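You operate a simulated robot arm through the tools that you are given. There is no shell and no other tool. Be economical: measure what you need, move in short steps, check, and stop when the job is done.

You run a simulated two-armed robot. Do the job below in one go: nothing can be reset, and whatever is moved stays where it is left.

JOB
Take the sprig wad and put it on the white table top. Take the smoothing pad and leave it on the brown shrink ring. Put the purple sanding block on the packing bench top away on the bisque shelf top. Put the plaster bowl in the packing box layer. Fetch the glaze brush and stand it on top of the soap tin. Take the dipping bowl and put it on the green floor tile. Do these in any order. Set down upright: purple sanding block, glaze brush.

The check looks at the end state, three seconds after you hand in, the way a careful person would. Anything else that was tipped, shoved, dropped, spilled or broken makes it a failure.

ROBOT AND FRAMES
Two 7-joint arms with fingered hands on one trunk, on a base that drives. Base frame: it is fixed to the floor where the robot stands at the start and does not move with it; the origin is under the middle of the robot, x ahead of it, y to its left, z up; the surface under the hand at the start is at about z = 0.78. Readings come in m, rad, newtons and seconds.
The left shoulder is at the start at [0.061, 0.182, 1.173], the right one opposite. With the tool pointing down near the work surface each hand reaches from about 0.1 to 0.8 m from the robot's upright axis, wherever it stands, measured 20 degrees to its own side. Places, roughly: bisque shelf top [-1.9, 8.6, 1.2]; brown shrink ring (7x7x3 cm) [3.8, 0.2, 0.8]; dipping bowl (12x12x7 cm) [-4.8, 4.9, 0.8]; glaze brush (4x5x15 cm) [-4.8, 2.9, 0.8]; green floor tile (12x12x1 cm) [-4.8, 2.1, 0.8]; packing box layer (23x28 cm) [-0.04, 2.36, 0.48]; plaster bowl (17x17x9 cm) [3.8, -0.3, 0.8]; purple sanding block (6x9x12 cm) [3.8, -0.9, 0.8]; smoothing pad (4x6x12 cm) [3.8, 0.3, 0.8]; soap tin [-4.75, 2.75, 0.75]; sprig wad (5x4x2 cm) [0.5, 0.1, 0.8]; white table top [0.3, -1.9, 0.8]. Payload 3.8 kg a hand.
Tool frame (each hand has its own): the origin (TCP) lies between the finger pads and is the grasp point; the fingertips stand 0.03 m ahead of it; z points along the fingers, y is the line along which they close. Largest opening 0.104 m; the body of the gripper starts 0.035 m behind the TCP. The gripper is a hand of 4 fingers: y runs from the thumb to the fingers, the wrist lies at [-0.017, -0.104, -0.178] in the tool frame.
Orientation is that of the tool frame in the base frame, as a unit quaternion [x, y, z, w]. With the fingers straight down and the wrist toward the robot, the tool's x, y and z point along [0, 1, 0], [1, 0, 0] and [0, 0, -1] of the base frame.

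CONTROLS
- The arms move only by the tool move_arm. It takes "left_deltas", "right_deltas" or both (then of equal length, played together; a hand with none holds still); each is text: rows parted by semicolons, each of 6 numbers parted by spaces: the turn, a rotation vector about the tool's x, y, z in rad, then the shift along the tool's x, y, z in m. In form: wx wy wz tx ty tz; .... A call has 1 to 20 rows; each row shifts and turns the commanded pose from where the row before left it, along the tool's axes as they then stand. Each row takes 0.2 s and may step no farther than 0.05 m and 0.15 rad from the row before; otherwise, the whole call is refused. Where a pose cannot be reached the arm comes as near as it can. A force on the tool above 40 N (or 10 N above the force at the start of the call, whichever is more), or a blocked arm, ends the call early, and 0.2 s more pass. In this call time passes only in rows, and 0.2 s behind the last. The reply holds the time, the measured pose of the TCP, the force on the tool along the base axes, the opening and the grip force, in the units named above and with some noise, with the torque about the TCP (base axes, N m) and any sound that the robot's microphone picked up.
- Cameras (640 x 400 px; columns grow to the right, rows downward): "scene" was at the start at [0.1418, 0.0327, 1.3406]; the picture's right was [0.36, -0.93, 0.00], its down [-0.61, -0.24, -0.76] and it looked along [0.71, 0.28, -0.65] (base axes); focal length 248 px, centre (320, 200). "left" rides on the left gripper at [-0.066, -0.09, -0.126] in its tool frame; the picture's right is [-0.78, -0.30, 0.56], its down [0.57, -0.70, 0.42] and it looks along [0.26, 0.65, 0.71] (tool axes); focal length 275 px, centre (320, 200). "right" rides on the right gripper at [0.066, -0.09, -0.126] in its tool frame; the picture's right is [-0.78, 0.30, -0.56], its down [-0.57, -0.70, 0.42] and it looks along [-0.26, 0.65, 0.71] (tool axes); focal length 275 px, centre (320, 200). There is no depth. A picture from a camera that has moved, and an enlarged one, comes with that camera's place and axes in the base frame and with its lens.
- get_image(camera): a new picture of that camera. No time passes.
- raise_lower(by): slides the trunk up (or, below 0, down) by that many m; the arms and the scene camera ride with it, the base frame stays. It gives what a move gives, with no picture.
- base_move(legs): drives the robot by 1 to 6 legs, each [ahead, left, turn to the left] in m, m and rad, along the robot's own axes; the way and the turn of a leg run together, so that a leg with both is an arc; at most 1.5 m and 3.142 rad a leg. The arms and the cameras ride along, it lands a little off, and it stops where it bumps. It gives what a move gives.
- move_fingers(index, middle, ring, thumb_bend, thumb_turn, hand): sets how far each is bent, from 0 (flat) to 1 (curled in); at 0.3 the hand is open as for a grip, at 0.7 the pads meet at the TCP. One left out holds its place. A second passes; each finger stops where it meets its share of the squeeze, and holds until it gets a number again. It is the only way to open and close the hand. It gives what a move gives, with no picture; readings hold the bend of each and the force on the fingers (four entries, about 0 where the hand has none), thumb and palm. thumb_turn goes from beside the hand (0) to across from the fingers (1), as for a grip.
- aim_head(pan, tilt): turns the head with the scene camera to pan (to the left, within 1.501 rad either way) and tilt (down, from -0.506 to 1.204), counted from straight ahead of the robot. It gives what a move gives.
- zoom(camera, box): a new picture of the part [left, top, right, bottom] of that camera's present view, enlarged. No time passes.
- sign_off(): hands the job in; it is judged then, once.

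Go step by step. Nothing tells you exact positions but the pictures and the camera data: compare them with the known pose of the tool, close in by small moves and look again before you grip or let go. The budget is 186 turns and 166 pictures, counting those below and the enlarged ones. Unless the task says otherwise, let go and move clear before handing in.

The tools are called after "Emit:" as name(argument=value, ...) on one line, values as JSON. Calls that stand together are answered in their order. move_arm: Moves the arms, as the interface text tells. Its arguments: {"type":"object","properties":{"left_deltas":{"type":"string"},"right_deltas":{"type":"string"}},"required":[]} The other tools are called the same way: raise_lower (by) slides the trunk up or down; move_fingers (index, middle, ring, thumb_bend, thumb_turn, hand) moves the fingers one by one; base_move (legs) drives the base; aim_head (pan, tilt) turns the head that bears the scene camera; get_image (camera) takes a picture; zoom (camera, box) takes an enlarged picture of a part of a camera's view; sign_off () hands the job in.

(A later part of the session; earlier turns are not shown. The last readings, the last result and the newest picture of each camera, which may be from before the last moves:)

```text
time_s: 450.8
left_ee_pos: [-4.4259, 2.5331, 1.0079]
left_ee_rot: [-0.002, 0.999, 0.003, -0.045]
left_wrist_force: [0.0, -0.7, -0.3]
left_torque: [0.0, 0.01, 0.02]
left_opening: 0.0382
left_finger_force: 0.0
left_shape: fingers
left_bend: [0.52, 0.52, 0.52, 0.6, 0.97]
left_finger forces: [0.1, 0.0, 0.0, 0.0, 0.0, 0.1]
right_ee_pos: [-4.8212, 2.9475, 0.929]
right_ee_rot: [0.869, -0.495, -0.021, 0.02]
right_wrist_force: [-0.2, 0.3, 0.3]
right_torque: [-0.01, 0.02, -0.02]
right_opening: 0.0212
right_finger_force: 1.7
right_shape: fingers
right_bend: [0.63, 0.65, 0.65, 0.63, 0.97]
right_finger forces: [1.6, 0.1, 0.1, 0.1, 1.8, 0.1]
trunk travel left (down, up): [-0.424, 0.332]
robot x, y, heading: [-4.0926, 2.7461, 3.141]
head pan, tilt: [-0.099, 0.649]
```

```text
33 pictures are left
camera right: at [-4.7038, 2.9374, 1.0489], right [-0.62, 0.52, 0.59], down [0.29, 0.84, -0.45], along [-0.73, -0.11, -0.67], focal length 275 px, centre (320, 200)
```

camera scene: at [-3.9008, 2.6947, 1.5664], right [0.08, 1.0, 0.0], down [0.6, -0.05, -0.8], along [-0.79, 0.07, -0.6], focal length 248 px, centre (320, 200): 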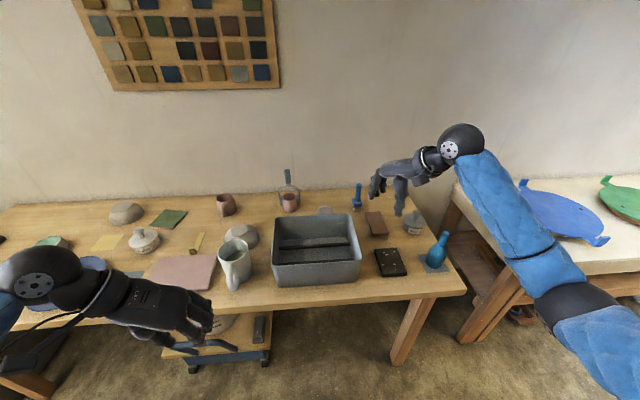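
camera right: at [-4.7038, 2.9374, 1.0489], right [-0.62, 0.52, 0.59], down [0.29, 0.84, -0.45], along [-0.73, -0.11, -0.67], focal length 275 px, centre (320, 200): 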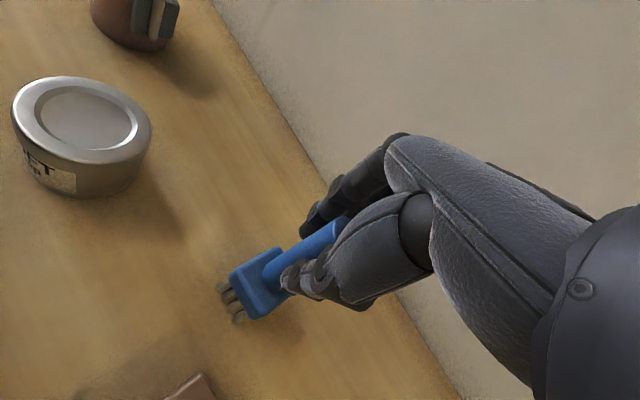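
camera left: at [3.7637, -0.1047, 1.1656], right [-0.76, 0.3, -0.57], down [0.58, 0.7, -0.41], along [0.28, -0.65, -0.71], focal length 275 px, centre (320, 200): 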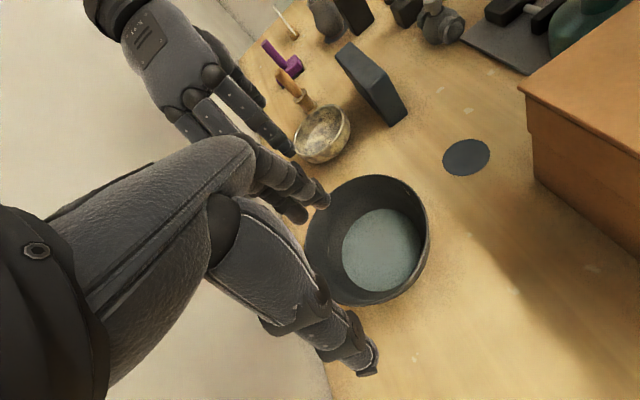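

Gripped; squeeze a bit and lift 11 cm.

Emit:
move_fingers(hand="right", index=0.8, middle=0.8, ring=0.7, thumb_bend=0.78)

Emit:
move_arm(right_deltas="0 0 0 0 0 -0.02; 0 0 0 0 0 -0.03; 0 0 0 0 0 -0.03; 0 0 0 0 0 -0.03; 0 0 0 0 0 0")

Emit:
get_image(camera="right")

Emit:
zoom(camera="scene", box=[260, 110, 430, 240])

```text
time_s: 451.8
left_ee_pos: [-4.4255, 2.5337, 1.0083]
left_ee_rot: [-0.004, 0.999, 0.003, -0.045]
left_wrist_force: [0.3, 0.7, -0.6]
left_torque: [-0.02, -0.01, 0.0]
left_opening: 0.0381
left_finger_force: 0.1
left_shape: fingers
left_bend: [0.52, 0.52, 0.52, 0.6, 0.97]
left_finger forces: [0.0, 0.1, 0.0, 0.1, 0.1, 0.0]
right_ee_pos: [-4.8218, 2.9481, 0.9298]
right_ee_rot: [0.869, -0.494, -0.021, 0.02]
right_wrist_force: [0.4, -0.2, 0.0]
right_torque: [-0.01, 0.03, -0.03]
right_opening: 0.0182
right_finger_force: 17.0
right_shape: fingers
right_bend: [0.63, 0.71, 0.7, 0.65, 0.94]
right_finger forces: [8.8, 7.6, 0.0, 0.1, 17.3, 0.2]
trunk travel left (down, up): [-0.424, 0.332]
robot x, y, heading: [-4.0944, 2.7436, 3.142]
head pan, tilt: [-0.099, 0.649]
```

```text
time_s: 453.0
left_ee_pos: [-4.4262, 2.5324, 1.0071]
left_ee_rot: [-0.003, 0.999, 0.003, -0.045]
left_wrist_force: [-0.9, 0.5, -0.5]
left_torque: [-0.03, 0.0, 0.01]
left_opening: 0.0384
left_finger_force: 0.1
left_shape: fingers
left_bend: [0.52, 0.52, 0.52, 0.6, 0.97]
left_finger forces: [0.1, 0.1, 0.1, 0.0, 0.1, 0.0]
right_ee_pos: [-4.8138, 2.9487, 1.0414]
right_ee_rot: [0.869, -0.495, -0.022, 0.02]
right_wrist_force: [0.3, -0.6, -1.8]
right_torque: [0.03, 0.01, 0.01]
right_opening: 0.0181
right_finger_force: 17.4
right_shape: fingers
right_bend: [0.63, 0.72, 0.7, 0.66, 0.94]
right_finger forces: [9.0, 8.1, 0.0, 0.1, 17.2, 0.1]
trunk travel left (down, up): [-0.424, 0.332]
robot x, y, heading: [-4.1015, 2.7454, 3.137]
head pan, tilt: [-0.099, 0.649]
```

```text
32 pictures are left
camera right: at [-4.6961, 2.9387, 1.1601], right [-0.62, 0.52, 0.59], down [0.29, 0.84, -0.45], along [-0.73, -0.11, -0.67], focal length 275 px, centre (320, 200)
```

right: 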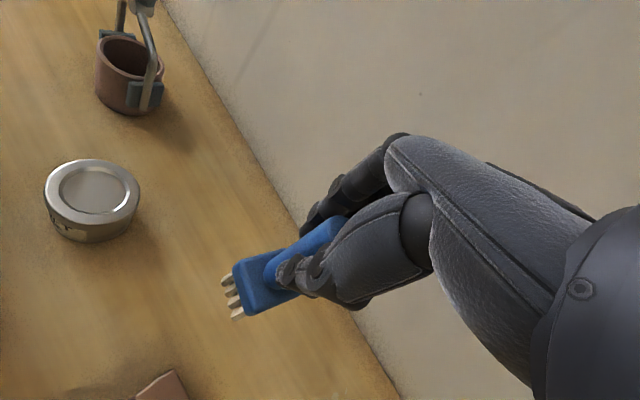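

```text
3.08 times, centred on (345, 175) of scene
camera zoom: at [-4.2197, 2.7555, 1.4456], right [0.1, 0.99, 0.0], down [0.6, -0.06, -0.8], along [-0.79, 0.08, -0.6], focal length 764 px, centre (243, 277)
```

zoom: 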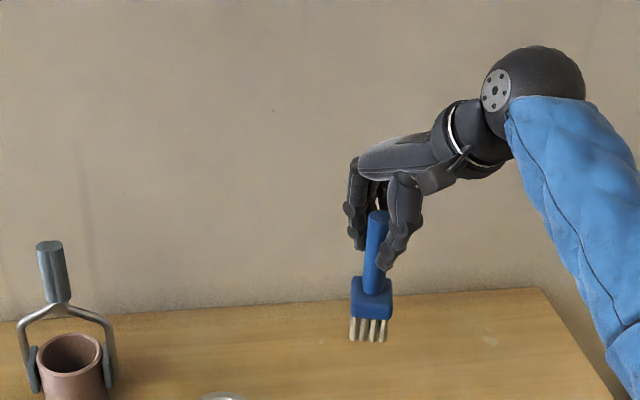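

Brush is upright. Move it over the tin lid and check.

Emit:
move_arm(right_deltas="0 0 0 0.042 0.008 0; 0 0 0 0.042 0.008 0; 0 0 0 0.042 0.008 0; 0 0 0 0.042 0.0075 0; 0 0 0 0 0 0")

Emit:
get_image(camera="right")

Emit:
zoom(camera="scene", box=[240, 130, 390, 250])

```text
time_s: 454.2
left_ee_pos: [-4.4252, 2.5336, 1.0086]
left_ee_rot: [-0.003, 0.999, 0.003, -0.045]
left_wrist_force: [-0.3, 0.9, -0.1]
left_torque: [-0.02, -0.01, -0.01]
left_opening: 0.0381
left_finger_force: 0.1
left_shape: fingers
left_bend: [0.52, 0.52, 0.52, 0.6, 0.97]
left_finger forces: [0.1, 0.0, 0.1, 0.0, 0.0, 0.0]
right_ee_pos: [-4.7525, 2.7911, 1.0387]
right_ee_rot: [0.869, -0.495, -0.02, 0.02]
right_wrist_force: [0.2, -0.6, -1.3]
right_torque: [0.04, 0.03, -0.01]
right_opening: 0.0178
right_finger_force: 17.8
right_shape: fingers
right_bend: [0.62, 0.72, 0.7, 0.66, 0.94]
right_finger forces: [9.2, 9.0, 0.1, 0.0, 17.3, 0.0]
trunk travel left (down, up): [-0.424, 0.332]
robot x, y, heading: [-4.0999, 2.7436, 3.139]
head pan, tilt: [-0.099, 0.649]
```

```text
30 pictures are left
camera right: at [-4.6355, 2.7817, 1.1576], right [-0.62, 0.52, 0.59], down [0.29, 0.84, -0.45], along [-0.73, -0.11, -0.67], focal length 275 px, centre (320, 200)
```

right: 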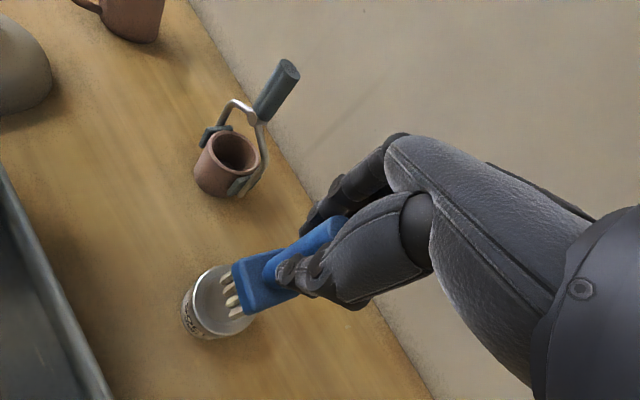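

```text
3.33 times, centred on (315, 190) of scene
camera zoom: at [-4.2196, 2.756, 1.4456], right [0.1, 0.99, 0.0], down [0.6, -0.06, -0.8], along [-0.79, 0.08, -0.6], focal length 827 px, centre (337, 233)
```

zoom: 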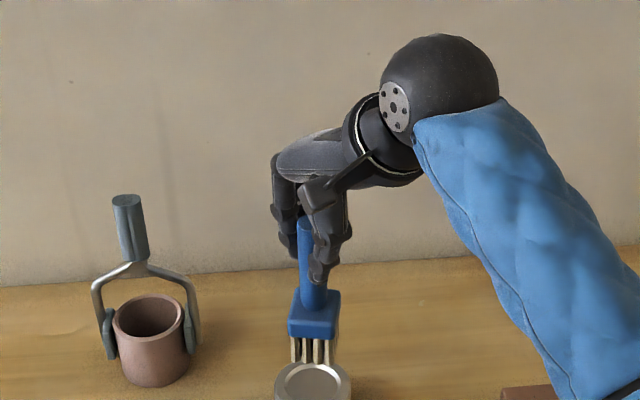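

Aligned over the lid (within a few mm). Lower with fine final steps.

Emit:
move_arm(right_deltas="0 0 0 -0.002 0.005 0.015; 0 0 0 0 0 0.015; 0 0 0 0 0 0.006; 0 0 0 0 0 0")

Emit:
zoom(camera="right", box=[150, 190, 350, 360])

Emit:
zoom(camera="scene", box=[260, 170, 370, 270])

```text
time_s: 455.2
left_ee_pos: [-4.4258, 2.5325, 1.0082]
left_ee_rot: [-0.003, 0.999, 0.003, -0.045]
left_wrist_force: [0.1, 0.7, -0.2]
left_torque: [-0.01, -0.02, 0.02]
left_opening: 0.0384
left_finger_force: 0.2
left_shape: fingers
left_bend: [0.52, 0.52, 0.52, 0.6, 0.97]
left_finger forces: [0.1, 0.0, 0.0, 0.0, 0.0, 0.1]
right_ee_pos: [-4.7619, 2.7889, 1.0039]
right_ee_rot: [0.869, -0.494, -0.022, 0.02]
right_wrist_force: [-0.6, -0.1, -0.3]
right_torque: [0.02, 0.02, 0.0]
right_opening: 0.0182
right_finger_force: 17.8
right_shape: fingers
right_bend: [0.62, 0.72, 0.7, 0.66, 0.94]
right_finger forces: [9.2, 9.1, 0.0, 0.0, 17.2, 0.0]
trunk travel left (down, up): [-0.424, 0.332]
robot x, y, heading: [-4.0995, 2.7406, 3.141]
head pan, tilt: [-0.099, 0.649]
```

```text
2.35 times, centred on (250, 275) of right
camera zoom: at [-4.6443, 2.7789, 1.1235], right [-0.62, 0.52, 0.59], down [0.29, 0.84, -0.45], along [-0.73, -0.11, -0.67], focal length 648 px, centre (485, 24)
```

zoom: 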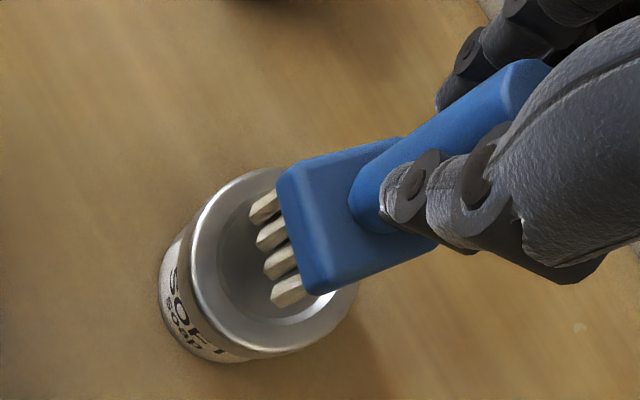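

```text
4.00 times, centred on (315, 220) of scene
camera zoom: at [-4.2193, 2.7552, 1.4457], right [0.1, 0.99, 0.0], down [0.6, -0.06, -0.8], along [-0.79, 0.08, -0.6], focal length 993 px, centre (340, 120)
```

zoom: 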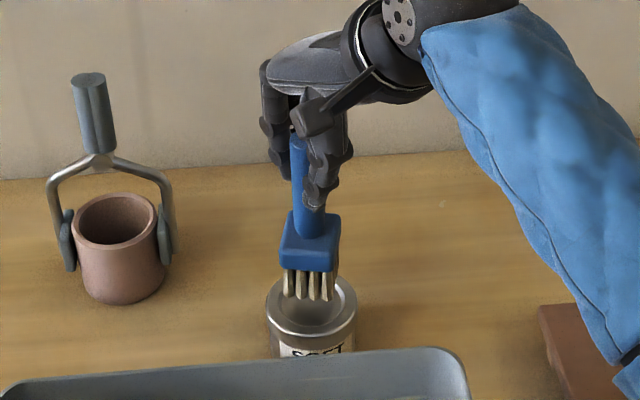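

Nearly there: nudge 5 mm back and lower to contact.

Emit:
move_arm(right_deltas="0 0 0 0.003 -0.005 0.003; 0 0 0 0 0 0.003; 0 0 0 0 0 0.003; 0 0 0 0 0 0.002; 0 0 0 0 0 0")

```text
time_s: 456.4
left_ee_pos: [-4.4255, 2.5314, 1.0093]
left_ee_rot: [-0.003, 0.999, 0.003, -0.044]
left_wrist_force: [0.1, -0.3, -0.1]
left_torque: [0.0, -0.02, -0.02]
left_opening: 0.0386
left_finger_force: 0.1
left_shape: fingers
left_bend: [0.52, 0.52, 0.52, 0.6, 0.97]
left_finger forces: [0.1, 0.0, 0.1, 0.1, 0.0, 0.0]
right_ee_pos: [-4.7582, 2.7865, 0.9919]
right_ee_rot: [0.868, -0.496, -0.022, 0.02]
right_wrist_force: [0.1, 0.5, -0.6]
right_torque: [-0.04, 0.02, 0.0]
right_opening: 0.0179
right_finger_force: 17.4
right_shape: fingers
right_bend: [0.62, 0.72, 0.7, 0.66, 0.94]
right_finger forces: [9.2, 9.2, 0.0, 0.1, 17.2, 0.1]
trunk travel left (down, up): [-0.424, 0.332]
robot x, y, heading: [-4.099, 2.7479, 3.139]
head pan, tilt: [-0.099, 0.649]
```

Emit:
move_arm(right_deltas="0 0 0 0 0 0.002; 0 0 0 0 0 0.002; 0 0 0 0 0 0.002")

Emit:
zoom(camera="right", box=[150, 190, 350, 360])

```text
time_s: 457.2
left_ee_pos: [-4.4239, 2.5318, 1.0085]
left_ee_rot: [-0.002, 0.999, 0.004, -0.044]
left_wrist_force: [-0.7, 0.1, 0.6]
left_torque: [-0.02, 0.02, -0.01]
left_opening: 0.0381
left_finger_force: 0.1
left_shape: fingers
left_bend: [0.52, 0.52, 0.52, 0.6, 0.97]
left_finger forces: [0.0, 0.0, 0.1, 0.0, 0.1, 0.0]
right_ee_pos: [-4.7584, 2.787, 0.9858]
right_ee_rot: [0.869, -0.495, -0.022, 0.019]
right_wrist_force: [-0.1, -1.3, -1.3]
right_torque: [-0.01, 0.01, -0.03]
right_opening: 0.0182
right_finger_force: 17.2
right_shape: fingers
right_bend: [0.62, 0.72, 0.7, 0.66, 0.94]
right_finger forces: [9.2, 9.1, 0.0, 0.0, 17.1, 0.0]
trunk travel left (down, up): [-0.424, 0.332]
robot x, y, heading: [-4.1001, 2.7417, 3.142]
head pan, tilt: [-0.099, 0.649]
```

```text
2.35 times, centred on (250, 275) of right
camera zoom: at [-4.6405, 2.7773, 1.1051], right [-0.62, 0.52, 0.59], down [0.29, 0.84, -0.45], along [-0.73, -0.11, -0.67], focal length 648 px, centre (485, 24)
```

zoom: 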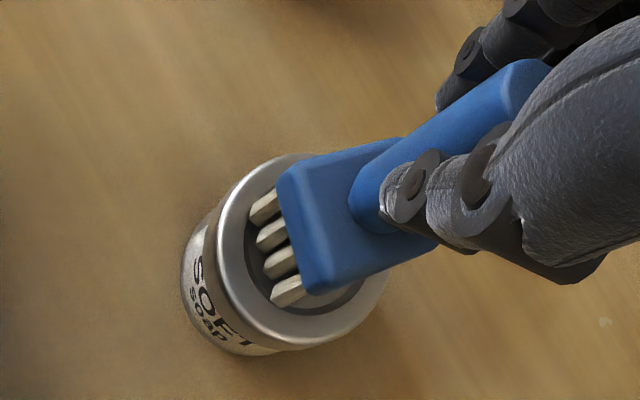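

Emit:
move_arm(right_deltas="0 0 0 0 0 0.002; 0 0 0 0 0 0.002; 0 0 0 0 0 0.002; 0 0 0 0 0 0.002")

Emit:
zoom(camera="scene", box=[260, 170, 370, 270])

```text
time_s: 458.2
left_ee_pos: [-4.4243, 2.5323, 1.009]
left_ee_rot: [-0.004, 0.999, 0.003, -0.045]
left_wrist_force: [-0.2, -0.4, 0.4]
left_torque: [0.0, -0.02, 0.02]
left_opening: 0.038
left_finger_force: 0.0
left_shape: fingers
left_bend: [0.52, 0.52, 0.52, 0.6, 0.97]
left_finger forces: [0.1, 0.0, 0.1, 0.1, 0.0, 0.0]
right_ee_pos: [-4.7579, 2.7876, 0.9829]
right_ee_rot: [0.869, -0.494, -0.025, 0.025]
right_wrist_force: [-1.9, 3.5, 16.1]
right_torque: [0.03, 0.0, 0.01]
right_opening: 0.0181
right_finger_force: 21.9
right_shape: fingers
right_bend: [0.62, 0.72, 0.7, 0.67, 0.94]
right_finger forces: [10.4, 14.1, 0.0, 0.0, 20.4, 0.0]
trunk travel left (down, up): [-0.424, 0.332]
robot x, y, heading: [-4.0983, 2.7432, 3.138]
head pan, tilt: [-0.099, 0.649]
```

```text
4.00 times, centred on (315, 220) of scene
camera zoom: at [-4.2176, 2.7556, 1.4461], right [0.1, 0.99, 0.0], down [0.6, -0.06, -0.8], along [-0.79, 0.08, -0.6], focal length 993 px, centre (340, 120)
```

zoom: 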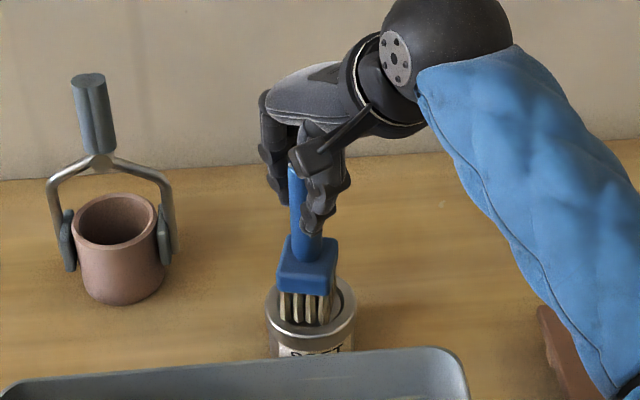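

Contact, but ~5 mm left of centre. Lift slightly, shift, and set down again.

Emit:
move_arm(right_deltas="0 0 0 0 0 -0.008; 0 0 0 -0.004 -0.002 0; 0 0 0 0 0 0; 0 0 0 0 0 0.003; 0 0 0 0 0 0.002; 0 0 0 0 0 0.0015")

Emit:
zoom(camera="scene", box=[260, 170, 370, 270])

Emit:
zoom(camera="right", box=[150, 190, 350, 360])

```text
time_s: 459.6
left_ee_pos: [-4.4234, 2.534, 1.0089]
left_ee_rot: [-0.003, 0.999, 0.003, -0.045]
left_wrist_force: [-0.5, 0.0, -0.7]
left_torque: [0.01, 0.03, 0.0]
left_opening: 0.0383
left_finger_force: 0.0
left_shape: fingers
left_bend: [0.52, 0.52, 0.52, 0.6, 0.97]
left_finger forces: [0.0, 0.1, 0.0, 0.1, 0.0, 0.1]
right_ee_pos: [-4.7596, 2.791, 0.9816]
right_ee_rot: [0.868, -0.495, -0.024, 0.021]
right_wrist_force: [2.5, 2.4, 9.9]
right_torque: [0.03, -0.13, 0.05]
right_opening: 0.0179
right_finger_force: 20.1
right_shape: fingers
right_bend: [0.62, 0.72, 0.7, 0.67, 0.93]
right_finger forces: [9.5, 10.9, 0.0, 0.0, 20.2, 0.0]
trunk travel left (down, up): [-0.424, 0.332]
robot x, y, heading: [-4.0955, 2.7455, 3.141]
head pan, tilt: [-0.099, 0.649]
```

```text
4.00 times, centred on (315, 220) of scene
camera zoom: at [-4.2178, 2.7555, 1.446], right [0.1, 0.99, 0.0], down [0.6, -0.06, -0.8], along [-0.79, 0.08, -0.6], focal length 993 px, centre (340, 120)
```

zoom: 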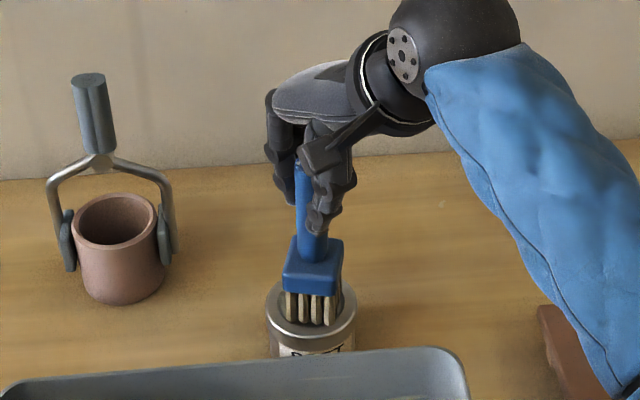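

```text
2.35 times, centred on (250, 275) of right
camera zoom: at [-4.6409, 2.782, 1.1009], right [-0.62, 0.52, 0.59], down [0.28, 0.84, -0.46], along [-0.74, -0.11, -0.67], focal length 648 px, centre (485, 24)
```

zoom: 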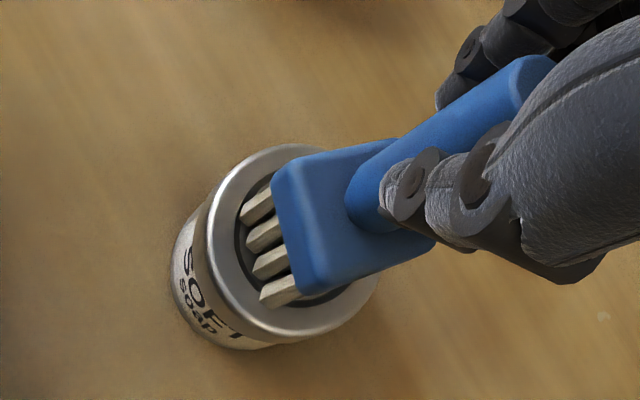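

Well seated in the lid's recess. Release and rise straight up.

Emit:
move_fingers(hand="right", index=0.45, middle=0.45, ring=0.45, thumb_bend=0.45)

Emit:
move_arm(right_deltas="0 0 0 0 0 -0.015; 0 0 0 0 0 -0.025; 0 0 0 0 0 -0.04; 0 0 0 0 0 -0.05; 0 0 0 0 0 -0.05; 0 0 0 0 -0.04 0; 0 0 0 0 -0.04 0")

Emit:
get_image(camera="right")

```text
time_s: 460.6
left_ee_pos: [-4.4272, 2.533, 1.0083]
left_ee_rot: [-0.002, 0.999, 0.003, -0.045]
left_wrist_force: [0.1, 0.1, 0.0]
left_torque: [-0.02, 0.0, 0.01]
left_opening: 0.0381
left_finger_force: 0.1
left_shape: fingers
left_bend: [0.52, 0.52, 0.52, 0.6, 0.97]
left_finger forces: [0.0, 0.1, 0.0, 0.0, 0.0, 0.0]
right_ee_pos: [-4.7607, 2.7918, 0.9786]
right_ee_rot: [0.869, -0.494, -0.021, 0.019]
right_wrist_force: [-0.6, 0.3, 0.0]
right_torque: [0.0, 0.03, 0.0]
right_opening: 0.0661
right_finger_force: 0.1
right_shape: fingers
right_bend: [0.45, 0.45, 0.45, 0.45, 0.97]
right_finger forces: [0.0, 0.1, 0.1, 0.1, 0.1, 0.0]
trunk travel left (down, up): [-0.424, 0.332]
robot x, y, heading: [-4.0999, 2.7475, 3.14]
head pan, tilt: [-0.099, 0.649]
```

```text
time_s: 462.2
left_ee_pos: [-4.4249, 2.5328, 1.0081]
left_ee_rot: [-0.003, 0.999, 0.003, -0.045]
left_wrist_force: [-1.0, 0.2, 0.0]
left_torque: [0.01, 0.0, -0.03]
left_opening: 0.0378
left_finger_force: 0.0
left_shape: fingers
left_bend: [0.52, 0.52, 0.52, 0.6, 0.97]
left_finger forces: [0.0, 0.1, 0.0, 0.0, 0.1, 0.1]
right_ee_pos: [-4.6776, 2.8328, 1.1554]
right_ee_rot: [0.869, -0.494, -0.021, 0.02]
right_wrist_force: [-0.1, 0.6, 0.2]
right_torque: [0.03, 0.02, -0.01]
right_opening: 0.0665
right_finger_force: 0.0
right_shape: fingers
right_bend: [0.45, 0.45, 0.45, 0.45, 0.97]
right_finger forces: [0.0, 0.1, 0.0, 0.0, 0.0, 0.0]
trunk travel left (down, up): [-0.424, 0.332]
robot x, y, heading: [-4.1005, 2.7437, 3.14]
head pan, tilt: [-0.099, 0.649]
```

```text
22 pictures are left
camera right: at [-4.56, 2.8224, 1.2752], right [-0.62, 0.52, 0.59], down [0.29, 0.84, -0.45], along [-0.73, -0.11, -0.67], focal length 275 px, centre (320, 200)
```

right: 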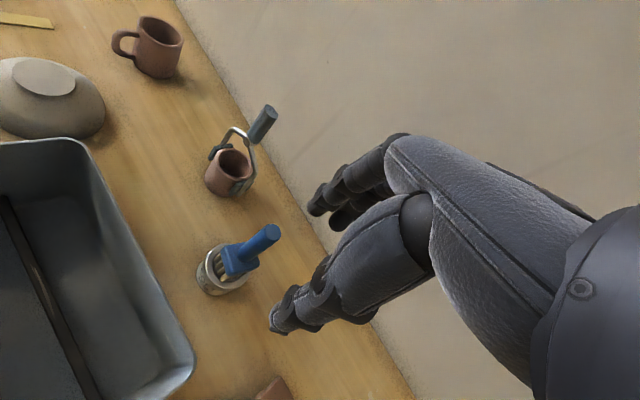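

Job 5 done: the brush stands on the soap tin. Next, the dipping bowl to the north; I back off and look along the way.

Emit:
base_move(legs=[[-0.25, 0, 0]])

Emit:
aim_head(pan=-1.0, tilt=0.5)

Emit:
get_image(camera="scene")

```text
time_s: 464.0
left_ee_pos: [-4.1667, 2.5304, 1.0086]
left_ee_rot: [-0.008, 0.999, 0.003, -0.045]
left_wrist_force: [0.4, 0.1, 0.2]
left_torque: [0.01, -0.02, -0.03]
left_opening: 0.0381
left_finger_force: 0.0
left_shape: fingers
left_bend: [0.52, 0.52, 0.52, 0.6, 0.97]
left_finger forces: [0.0, 0.1, 0.1, 0.1, 0.1, 0.0]
right_ee_pos: [-4.4197, 2.8283, 1.1556]
right_ee_rot: [0.87, -0.491, -0.022, 0.02]
right_wrist_force: [0.2, 0.4, 0.2]
right_torque: [-0.01, 0.02, -0.02]
right_opening: 0.0661
right_finger_force: 0.0
right_shape: fingers
right_bend: [0.45, 0.45, 0.45, 0.45, 0.97]
right_finger forces: [0.0, 0.0, 0.0, 0.0, 0.0, 0.0]
trunk travel left (down, up): [-0.424, 0.332]
robot x, y, heading: [-3.8409, 2.7447, -3.139]
head pan, tilt: [-0.099, 0.649]
```

```text
time_s: 465.2
left_ee_pos: [-4.1669, 2.5308, 1.0094]
left_ee_rot: [-0.007, 0.999, 0.003, -0.044]
left_wrist_force: [0.9, 0.6, -0.4]
left_torque: [0.01, -0.03, 0.03]
left_opening: 0.0385
left_finger_force: 0.0
left_shape: fingers
left_bend: [0.52, 0.52, 0.52, 0.6, 0.97]
left_finger forces: [0.1, 0.1, 0.0, 0.0, 0.0, 0.0]
right_ee_pos: [-4.4227, 2.8277, 1.1553]
right_ee_rot: [0.87, -0.492, -0.021, 0.02]
right_wrist_force: [0.2, -0.9, 0.4]
right_torque: [0.02, 0.07, 0.02]
right_opening: 0.0667
right_finger_force: 0.0
right_shape: fingers
right_bend: [0.45, 0.45, 0.45, 0.45, 0.97]
right_finger forces: [0.0, 0.0, 0.1, 0.0, 0.0, 0.1]
trunk travel left (down, up): [-0.424, 0.332]
robot x, y, heading: [-3.8423, 2.746, -3.136]
head pan, tilt: [-1.0, 0.499]
```

```text
21 pictures are left
camera scene: at [-3.9257, 2.8228, 1.459], right [0.84, 0.54, 0.0], down [0.26, -0.4, -0.88], along [-0.48, 0.74, -0.48], focal length 248 px, centre (320, 200)
```

scene: 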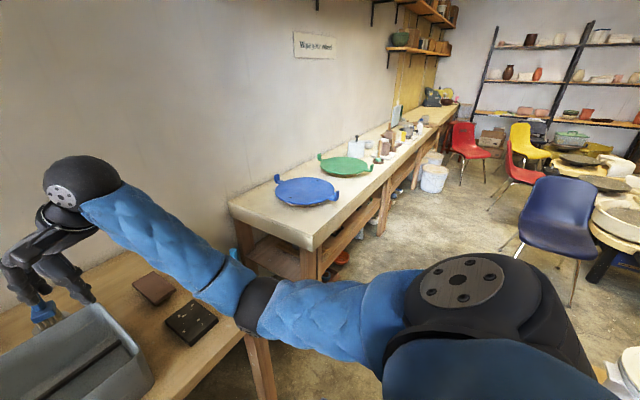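

Clear path along the second bench. I strafe north and look for the dipping bowl.

Emit:
base_move(legs=[[0.1, 0, 0], [0, -1.4, 0], [0, -0.65, 0]])

Emit:
aim_head(pan=-0.15, tilt=0.6)

Emit:
get_image(camera="scene")

```text
time_s: 476.3
left_ee_pos: [-4.2778, 4.6156, 1.0088]
left_ee_rot: [-0.002, 0.999, 0.003, -0.044]
left_wrist_force: [0.6, 0.1, 0.3]
left_torque: [0.0, 0.0, -0.02]
left_opening: 0.0385
left_finger_force: 0.2
left_shape: fingers
left_bend: [0.52, 0.52, 0.52, 0.6, 0.97]
left_finger forces: [0.0, 0.1, 0.0, 0.0, 0.0, 0.0]
right_ee_pos: [-4.5306, 4.9172, 1.1543]
right_ee_rot: [0.868, -0.495, -0.021, 0.02]
right_wrist_force: [0.1, -0.5, -0.1]
right_torque: [-0.03, 0.01, -0.02]
right_opening: 0.0664
right_finger_force: 0.0
right_shape: fingers
right_bend: [0.45, 0.45, 0.45, 0.45, 0.97]
right_finger forces: [0.0, 0.1, 0.0, 0.1, 0.1, 0.0]
trunk travel left (down, up): [-0.424, 0.332]
robot x, y, heading: [-3.9511, 4.8245, 3.136]
head pan, tilt: [-1.0, 0.499]
```

```text
time_s: 477.5
left_ee_pos: [-4.2799, 4.616, 1.0084]
left_ee_rot: [-0.002, 0.999, 0.004, -0.044]
left_wrist_force: [0.9, -0.3, 0.0]
left_torque: [-0.01, 0.03, 0.01]
left_opening: 0.0384
left_finger_force: 0.1
left_shape: fingers
left_bend: [0.52, 0.52, 0.52, 0.6, 0.97]
left_finger forces: [0.0, 0.0, 0.0, 0.0, 0.0, 0.1]
right_ee_pos: [-4.5314, 4.9164, 1.1558]
right_ee_rot: [0.868, -0.496, -0.022, 0.02]
right_wrist_force: [-0.4, -1.4, 0.4]
right_torque: [0.03, 0.0, -0.01]
right_opening: 0.0665
right_finger_force: 0.0
right_shape: fingers
right_bend: [0.45, 0.45, 0.45, 0.45, 0.97]
right_finger forces: [0.0, 0.0, 0.0, 0.0, 0.0, 0.0]
trunk travel left (down, up): [-0.424, 0.332]
robot x, y, heading: [-3.9488, 4.83, 3.138]
head pan, tilt: [-0.15, 0.6]
```

```text
20 pictures are left
camera scene: at [-4.0731, 4.8428, 1.45], right [0.15, 0.99, 0.0], down [0.56, -0.09, -0.83], along [-0.82, 0.13, -0.56], focal length 248 px, centre (320, 200)
```

scene: 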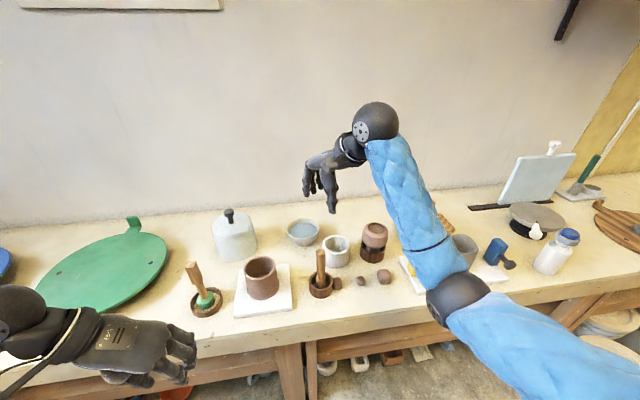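

The dipping bowl (pale, with blue liquid) is at ≈(-4.74, 4.883). I'll carry it two-handed like before: position the base, raise and turn the hands.

Emit:
base_move(legs=[[0.13, -0.05, 0]])

Emit:
move_arm(left_deltas="0 0 0 0 0.04 -0.03; 0 0 0 0 0.04 -0.03; 0 0 0 0 0.04 -0.03; 0 0 0 0 0.035 -0.03; 0 0 0 0.04 0 0; 0 0 0 0.04 0 0; 0 0 0 0.04 0 0; 0 0 0 0.04 0 0; 0 0 0 0.04 0 0; 0 0 0 0.04 0 0; 0 0 0 0.04 0 0; 0 0 0 0.03 0 0", right_deltas="0 0 -0.15 0 -0.02 0; 0 0 -0.15 0 -0.02 0; 0 0 -0.15 0 0 0; 0 0 -0.15 0 0 0; 0 0 -0.15 0 0 0; 0 0 -0.15 0 0 0; 0 0 -0.15 0 0 0; 0 0 0 -0.03 0 0; 0 0 0 -0.03 0 0; 0 0 0 -0.03 0 0; 0 0 0 0 0 0; 0 0 0 0 0 0")

Emit:
move_fingers(hand="left", index=0.5, middle=0.5, ring=0.5, thumb_bend=0.42)

Emit:
move_fingers(hand="right", index=0.5, middle=0.5, ring=0.5, thumb_bend=0.42)

Emit:
get_image(camera="scene")

```text
time_s: 478.8
left_ee_pos: [-4.4147, 4.6687, 1.007]
left_ee_rot: [0.001, 0.999, 0.003, -0.043]
left_wrist_force: [0.1, 0.7, -0.2]
left_torque: [-0.01, -0.02, 0.02]
left_opening: 0.038
left_finger_force: 0.1
left_shape: fingers
left_bend: [0.52, 0.52, 0.52, 0.6, 0.97]
left_finger forces: [0.0, 0.0, 0.0, 0.1, 0.0, 0.2]
right_ee_pos: [-4.665, 4.9696, 1.1541]
right_ee_rot: [0.866, -0.498, -0.021, 0.02]
right_wrist_force: [-0.8, -1.0, 0.0]
right_torque: [-0.03, 0.01, 0.01]
right_opening: 0.0664
right_finger_force: 0.1
right_shape: fingers
right_bend: [0.45, 0.45, 0.45, 0.45, 0.97]
right_finger forces: [0.0, 0.0, 0.1, 0.0, 0.0, 0.0]
trunk travel left (down, up): [-0.424, 0.332]
robot x, y, heading: [-4.082, 4.8782, 3.127]
head pan, tilt: [-0.15, 0.6]
```

```text
time_s: 481.4
left_ee_pos: [-4.7071, 4.8229, 1.1561]
left_ee_rot: [0.002, 0.999, 0.004, -0.044]
left_wrist_force: [0.1, -0.4, -0.2]
left_torque: [0.02, 0.0, -0.01]
left_opening: 0.0381
left_finger_force: 0.2
left_shape: fingers
left_bend: [0.52, 0.52, 0.52, 0.6, 0.97]
left_finger forces: [0.0, 0.0, 0.0, 0.1, 0.1, 0.0]
right_ee_pos: [-4.7205, 4.9923, 1.1596]
right_ee_rot: [1.0, 0.004, -0.028, 0.006]
right_wrist_force: [-1.1, 0.5, -0.1]
right_torque: [-0.02, -0.02, -0.01]
right_opening: 0.0665
right_finger_force: 0.1
right_shape: fingers
right_bend: [0.45, 0.45, 0.45, 0.45, 0.97]
right_finger forces: [0.0, 0.0, 0.0, 0.0, 0.0, 0.1]
trunk travel left (down, up): [-0.424, 0.332]
robot x, y, heading: [-4.0836, 4.8792, 3.135]
head pan, tilt: [-0.15, 0.6]
```

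```text
time_s: 482.4
left_ee_pos: [-4.7076, 4.8218, 1.1557]
left_ee_rot: [0.001, 0.999, 0.004, -0.045]
left_wrist_force: [0.3, -0.1, -0.5]
left_torque: [0.0, 0.03, 0.0]
left_opening: 0.0638
left_finger_force: 0.1
left_shape: fingers
left_bend: [0.5, 0.5, 0.5, 0.42, 0.97]
left_finger forces: [0.1, 0.0, 0.0, 0.0, 0.0, 0.1]
right_ee_pos: [-4.7209, 4.9916, 1.1599]
right_ee_rot: [1.0, 0.003, -0.029, 0.006]
right_wrist_force: [0.3, -0.3, 0.0]
right_torque: [-0.02, -0.01, 0.01]
right_opening: 0.0663
right_finger_force: 0.1
right_shape: fingers
right_bend: [0.45, 0.45, 0.45, 0.45, 0.97]
right_finger forces: [0.0, 0.1, 0.0, 0.1, 0.0, 0.1]
trunk travel left (down, up): [-0.424, 0.332]
robot x, y, heading: [-4.0837, 4.8794, 3.132]
head pan, tilt: [-0.15, 0.6]
```

```text
time_s: 483.4
left_ee_pos: [-4.7069, 4.8219, 1.157]
left_ee_rot: [0.001, 0.999, 0.003, -0.045]
left_wrist_force: [-0.7, -0.2, 0.3]
left_torque: [0.01, -0.03, 0.03]
left_opening: 0.0633
left_finger_force: 0.1
left_shape: fingers
left_bend: [0.5, 0.5, 0.5, 0.42, 0.97]
left_finger forces: [0.1, 0.0, 0.0, 0.0, 0.0, 0.0]
right_ee_pos: [-4.7199, 4.9916, 1.1596]
right_ee_rot: [1.0, 0.004, -0.029, 0.006]
right_wrist_force: [-0.1, -0.6, 0.1]
right_torque: [0.01, 0.0, 0.03]
right_opening: 0.0637
right_finger_force: 0.0
right_shape: fingers
right_bend: [0.5, 0.5, 0.5, 0.42, 0.97]
right_finger forces: [0.0, 0.0, 0.1, 0.0, 0.0, 0.1]
trunk travel left (down, up): [-0.424, 0.332]
robot x, y, heading: [-4.0835, 4.8775, 3.134]
head pan, tilt: [-0.15, 0.6]
```

```text
19 pictures are left
camera scene: at [-4.2055, 4.8936, 1.45], right [0.16, 0.99, 0.0], down [0.56, -0.09, -0.82], along [-0.81, 0.13, -0.57], focal length 248 px, centre (320, 200)
```

scene: 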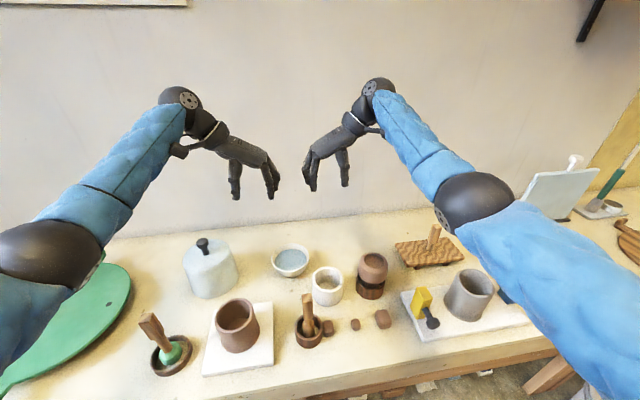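

Bowl rim centre ≈ (-4.748, 4.884), rim z≈0.855. Align both hands above the left/right rims and lower to just above.

Emit:
move_arm(left_deltas="0 0 0 0.02 0.003 0; 0 0 0 0.021 0.003 0; 0 0 0 0 0 0.05; 0 0 0 0 0 0.05; 0 0 0 0 0 0.05; 0 0 0 0 0 0.05; 0 0 0 0 0 0.02; 0 0 0 0 0 0", right_deltas="0 0 0 -0.014 0.026 0; 0 0 0 -0.014 0.026 0; 0 0 0 0 0 0.05; 0 0 0 0 0 0.05; 0 0 0 0 0 0.05; 0 0 0 0 0 0.05; 0 0 0 0 0 0.022; 0 0 0 0 0 0")

Emit:
zoom(camera="scene", box=[200, 160, 380, 310])

Emit:
get_image(camera="right")

```text
time_s: 485.2
left_ee_pos: [-4.719, 4.8245, 0.9434]
left_ee_rot: [0.001, 0.999, 0.004, -0.045]
left_wrist_force: [0.3, -0.4, 0.0]
left_torque: [0.0, -0.01, 0.0]
left_opening: 0.0635
left_finger_force: 0.0
left_shape: fingers
left_bend: [0.5, 0.5, 0.5, 0.42, 0.97]
left_finger forces: [0.1, 0.1, 0.0, 0.0, 0.0, 0.0]
left hand out of reach, approached as far as the arm can: row 2, 4, 5, 6, 7
right_ee_pos: [-4.7064, 4.9431, 0.9329]
right_ee_rot: [1.0, 0.004, -0.029, 0.006]
right_wrist_force: [0.1, 0.0, -0.2]
right_torque: [0.02, 0.01, 0.03]
right_opening: 0.0638
right_finger_force: 0.0
right_shape: fingers
right_bend: [0.5, 0.5, 0.5, 0.42, 0.97]
right_finger forces: [0.1, 0.1, 0.1, 0.1, 0.0, 0.1]
right hand out of reach, approached as far as the arm can: row 1, 2, 4, 5, 6, 7
trunk travel left (down, up): [-0.424, 0.332]
robot x, y, heading: [-4.0844, 4.8807, 3.139]
head pan, tilt: [-0.15, 0.6]
```

```text
2.67 times, centred on (290, 235) of scene
camera zoom: at [-4.2056, 4.8936, 1.45], right [0.16, 0.99, 0.0], down [0.56, -0.09, -0.82], along [-0.81, 0.13, -0.57], focal length 662 px, centre (400, 107)
```

zoom: 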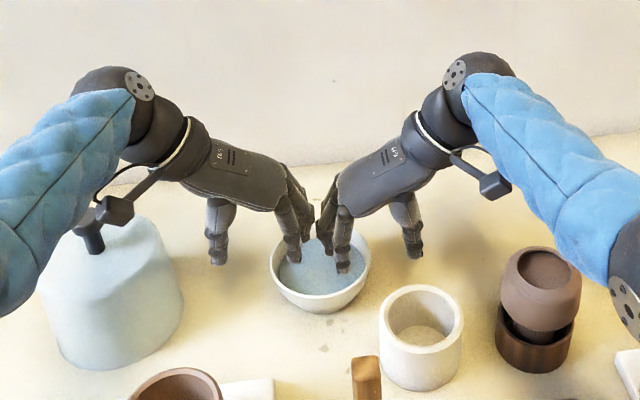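

```text
17 pictures are left
camera right: at [-4.6346, 5.0351, 1.0532], right [-0.74, -0.29, 0.6], down [-0.6, 0.69, -0.4], along [-0.3, -0.66, -0.69], focal length 275 px, centre (320, 200)
```

right: 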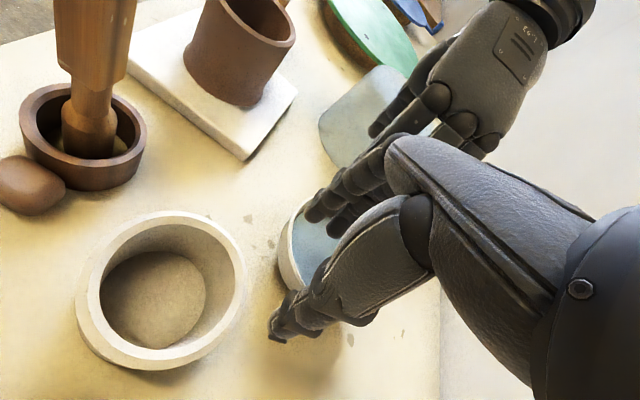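

Reach is short, so I roll the base 5 cm forward and pull both hands back correspondingly to the true rim positions.

Emit:
base_move(legs=[[0.05, 0, 0]])

Emit:
move_arm(left_deltas="0 0 0 -0.025 0 0; 0 0 0 -0.022 0 0; 0 0 0 0 0 0", right_deltas="0 0 0 0.025 0 0; 0 0 0 0.022 0 0; 0 0 0 0 0 0")

```text
time_s: 486.1
left_ee_pos: [-4.7712, 4.8254, 0.9422]
left_ee_rot: [0.0, 0.999, 0.003, -0.043]
left_wrist_force: [0.0, 0.0, -0.4]
left_torque: [0.01, -0.02, -0.03]
left_opening: 0.0634
left_finger_force: 0.0
left_shape: fingers
left_bend: [0.5, 0.5, 0.5, 0.42, 0.97]
left_finger forces: [0.0, 0.0, 0.0, 0.0, 0.0, 0.0]
right_ee_pos: [-4.7578, 4.9445, 0.9314]
right_ee_rot: [1.0, 0.003, -0.027, 0.006]
right_wrist_force: [-1.5, -0.7, -0.4]
right_torque: [-0.04, -0.03, 0.03]
right_opening: 0.064
right_finger_force: 0.2
right_shape: fingers
right_bend: [0.5, 0.5, 0.5, 0.42, 0.97]
right_finger forces: [0.1, 0.0, 0.0, 0.0, 0.0, 0.1]
trunk travel left (down, up): [-0.424, 0.332]
robot x, y, heading: [-4.1318, 4.8808, 3.13]
head pan, tilt: [-0.15, 0.6]
```

```text
time_s: 486.9
left_ee_pos: [-4.725, 4.8269, 0.9402]
left_ee_rot: [0.001, 0.999, 0.003, -0.043]
left_wrist_force: [0.1, -0.2, 0.1]
left_torque: [-0.02, 0.01, 0.02]
left_opening: 0.0636
left_finger_force: 0.1
left_shape: fingers
left_bend: [0.5, 0.5, 0.5, 0.42, 0.97]
left_finger forces: [0.0, 0.0, 0.0, 0.0, 0.1, 0.0]
right_ee_pos: [-4.7117, 4.9442, 0.9271]
right_ee_rot: [1.0, 0.003, -0.028, 0.006]
right_wrist_force: [-0.2, -0.2, 0.1]
right_torque: [-0.02, 0.07, -0.03]
right_opening: 0.064
right_finger_force: 0.0
right_shape: fingers
right_bend: [0.5, 0.5, 0.5, 0.42, 0.97]
right_finger forces: [0.1, 0.0, 0.0, 0.1, 0.0, 0.1]
trunk travel left (down, up): [-0.424, 0.332]
robot x, y, heading: [-4.129, 4.8759, 3.13]
head pan, tilt: [-0.15, 0.6]
```

Emit:
move_arm(left_deltas="0 0 0 0.023 0 0; 0 0 0 0 0 0.03; 0 0 0 0 0 0.03; 0 0 0 0 0 0", right_deltas="0 0 0 -0.036 0.003 0; 0 0 0 0 0 0.025; 0 0 0 0 0 0.022; 0 0 0 0 0 0")

Emit:
zoom(camera="scene", box=[200, 160, 380, 310])

```text
time_s: 487.9
left_ee_pos: [-4.7502, 4.825, 0.8831]
left_ee_rot: [0.0, 0.999, 0.003, -0.044]
left_wrist_force: [0.8, 0.2, -0.2]
left_torque: [0.03, -0.03, 0.02]
left_opening: 0.0637
left_finger_force: 0.1
left_shape: fingers
left_bend: [0.5, 0.5, 0.5, 0.42, 0.97]
left_finger forces: [0.1, 0.0, 0.0, 0.0, 0.0, 0.0]
left hand out of reach, approached as far as the arm can: row 3
right_ee_pos: [-4.738, 4.942, 0.8861]
right_ee_rot: [1.0, 0.005, -0.029, 0.007]
right_wrist_force: [0.7, -0.7, -0.1]
right_torque: [0.0, 0.03, -0.01]
right_opening: 0.064
right_finger_force: 0.1
right_shape: fingers
right_bend: [0.5, 0.5, 0.5, 0.42, 0.97]
right_finger forces: [0.1, 0.0, 0.0, 0.0, 0.0, 0.1]
right hand out of reach, approached as far as the arm can: row 3
trunk travel left (down, up): [-0.424, 0.332]
robot x, y, heading: [-4.1303, 4.878, 3.128]
head pan, tilt: [-0.15, 0.6]
```

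```text
2.67 times, centred on (290, 235) of scene
camera zoom: at [-4.2543, 4.8938, 1.45], right [0.16, 0.99, 0.0], down [0.56, -0.09, -0.83], along [-0.81, 0.13, -0.56], focal length 662 px, centre (400, 107)
```

zoom: 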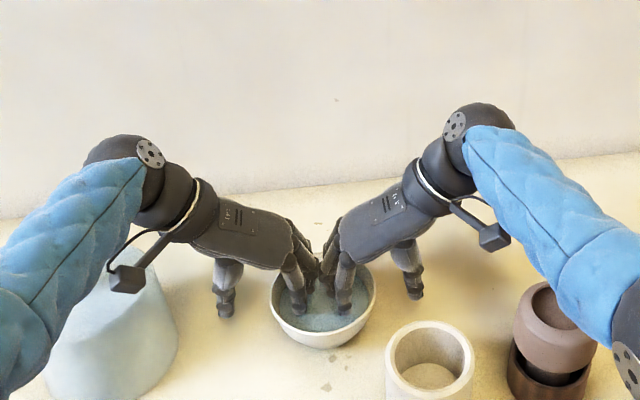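

Positions match the rims. Lower the last 1.5 cm and close left and right gently.

Emit:
move_arm(left_deltas="0 0 0 0 0.001 0.014; 0 0 0 0 0 0", right_deltas="0 0 0 -0.004 0 0.017; 0 0 0 0 0 0")

Emit:
move_fingers(hand="left", index=0.64, middle=0.64, ring=0.64, thumb_bend=0.66)

Emit:
move_fingers(hand="right", index=0.64, middle=0.64, ring=0.64, thumb_bend=0.66)

Emit:
zoom(camera="scene", box=[220, 180, 360, 300])

```text
time_s: 488.6
left_ee_pos: [-4.7454, 4.8253, 0.8697]
left_ee_rot: [0.001, 0.999, 0.003, -0.045]
left_wrist_force: [-0.4, -2.4, -0.6]
left_torque: [0.01, -0.01, 0.04]
left_opening: 0.0637
left_finger_force: 0.1
left_shape: fingers
left_bend: [0.5, 0.51, 0.5, 0.42, 0.97]
left_finger forces: [0.1, 0.0, 0.1, 0.1, 0.0, 0.0]
left hand out of reach, approached as far as the arm can: row 1
right_ee_pos: [-4.7405, 4.9429, 0.8768]
right_ee_rot: [1.0, 0.003, -0.028, 0.006]
right_wrist_force: [0.8, 1.6, 0.9]
right_torque: [-0.03, 0.03, -0.02]
right_opening: 0.0639
right_finger_force: 0.0
right_shape: fingers
right_bend: [0.5, 0.51, 0.5, 0.42, 0.97]
right_finger forces: [0.1, 0.0, 0.0, 0.1, 0.0, 0.1]
right hand out of reach, approached as far as the arm can: row 1
trunk travel left (down, up): [-0.424, 0.332]
robot x, y, heading: [-4.1299, 4.8789, 3.132]
head pan, tilt: [-0.15, 0.6]
```

```text
time_s: 489.6
left_ee_pos: [-4.7459, 4.8266, 0.8696]
left_ee_rot: [0.0, 0.999, 0.004, -0.044]
left_wrist_force: [-0.4, 0.5, -0.5]
left_torque: [0.01, 0.0, -0.02]
left_opening: 0.016
left_finger_force: 0.2
left_shape: fingers
left_bend: [0.64, 0.64, 0.64, 0.66, 0.97]
left_finger forces: [0.5, 0.0, 0.0, 0.0, 0.1, 0.0]
right_ee_pos: [-4.739, 4.9426, 0.8778]
right_ee_rot: [1.0, 0.004, -0.029, 0.006]
right_wrist_force: [-0.3, -0.2, 0.4]
right_torque: [-0.02, 0.0, 0.02]
right_opening: 0.0637
right_finger_force: 0.1
right_shape: fingers
right_bend: [0.5, 0.5, 0.5, 0.42, 0.97]
right_finger forces: [0.0, 0.1, 0.0, 0.0, 0.0, 0.0]
trunk travel left (down, up): [-0.424, 0.332]
robot x, y, heading: [-4.133, 4.8784, 3.13]
head pan, tilt: [-0.15, 0.6]
```

```text
time_s: 490.6
left_ee_pos: [-4.7442, 4.826, 0.8711]
left_ee_rot: [0.0, 0.999, 0.004, -0.044]
left_wrist_force: [2.3, 6.4, 2.1]
left_torque: [0.14, 0.0, -0.07]
left_opening: 0.0196
left_finger_force: 3.5
left_shape: fingers
left_bend: [0.61, 0.64, 0.62, 0.66, 0.97]
left_finger forces: [3.3, 0.0, 3.4, 0.1, 0.0, 0.0]
right_ee_pos: [-4.7389, 4.942, 0.8787]
right_ee_rot: [1.0, 0.004, -0.029, 0.006]
right_wrist_force: [-0.9, -7.2, -1.2]
right_torque: [-0.12, 0.04, -0.06]
right_opening: 0.0229
right_finger_force: 2.8
right_shape: fingers
right_bend: [0.58, 0.64, 0.63, 0.66, 0.97]
right_finger forces: [5.0, 0.0, 0.7, 0.0, 0.0, 0.0]
trunk travel left (down, up): [-0.424, 0.332]
robot x, y, heading: [-4.1276, 4.8815, 3.13]
head pan, tilt: [-0.15, 0.6]
```

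```text
3.33 times, centred on (290, 240) of scene
camera zoom: at [-4.2545, 4.8941, 1.45], right [0.16, 0.99, 0.0], down [0.56, -0.09, -0.82], along [-0.81, 0.13, -0.57], focal length 827 px, centre (420, 67)
```

zoom: 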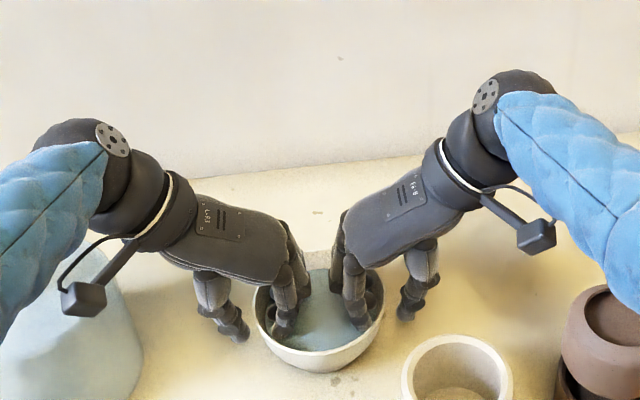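

Fingers inside both rims with light contact. Now close both thumbs.

Emit:
move_fingers(hand="left", thumb_bend=0.88)

Emit:
move_fingers(hand="right", thumb_bend=0.88)

```text
time_s: 491.6
left_ee_pos: [-4.7451, 4.8254, 0.8685]
left_ee_rot: [0.0, 0.999, 0.003, -0.044]
left_wrist_force: [3.4, 1.6, 3.3]
left_torque: [0.24, 0.12, -0.28]
left_opening: 0.006
left_finger_force: 13.9
left_shape: fingers
left_bend: [0.58, 0.64, 0.6, 0.78, 0.96]
left_finger forces: [7.4, 0.9, 8.0, 0.0, 11.9, 0.1]
right_ee_pos: [-4.738, 4.9423, 0.8767]
right_ee_rot: [1.0, 0.003, -0.029, 0.006]
right_wrist_force: [-3.8, -2.9, -0.2]
right_torque: [-0.09, 0.11, -0.09]
right_opening: 0.0213
right_finger_force: 2.4
right_shape: fingers
right_bend: [0.6, 0.64, 0.64, 0.66, 0.97]
right_finger forces: [4.4, 0.0, 0.0, 0.0, 0.0, 0.1]
trunk travel left (down, up): [-0.424, 0.332]
robot x, y, heading: [-4.1324, 4.8801, 3.133]
head pan, tilt: [-0.15, 0.6]
```

```text
time_s: 492.6
left_ee_pos: [-4.7466, 4.8249, 0.8703]
left_ee_rot: [0.001, 0.999, 0.002, -0.044]
left_wrist_force: [-0.4, -5.3, 0.4]
left_torque: [0.06, 0.13, -0.2]
left_opening: 0.0061
left_finger_force: 13.3
left_shape: fingers
left_bend: [0.59, 0.64, 0.6, 0.78, 0.96]
left_finger forces: [5.7, 0.1, 5.7, 0.0, 14.6, 0.0]
right_ee_pos: [-4.7398, 4.9436, 0.8776]
right_ee_rot: [1.0, 0.003, -0.03, 0.006]
right_wrist_force: [0.5, 7.3, 2.4]
right_torque: [-0.01, 0.01, 0.1]
right_opening: 0.0062
right_finger_force: 10.3
right_shape: fingers
right_bend: [0.58, 0.64, 0.63, 0.8, 0.96]
right_finger forces: [6.8, 0.3, 1.4, 0.0, 12.1, 0.1]
trunk travel left (down, up): [-0.424, 0.332]
robot x, y, heading: [-4.1323, 4.8795, 3.13]
head pan, tilt: [-0.15, 0.6]
```

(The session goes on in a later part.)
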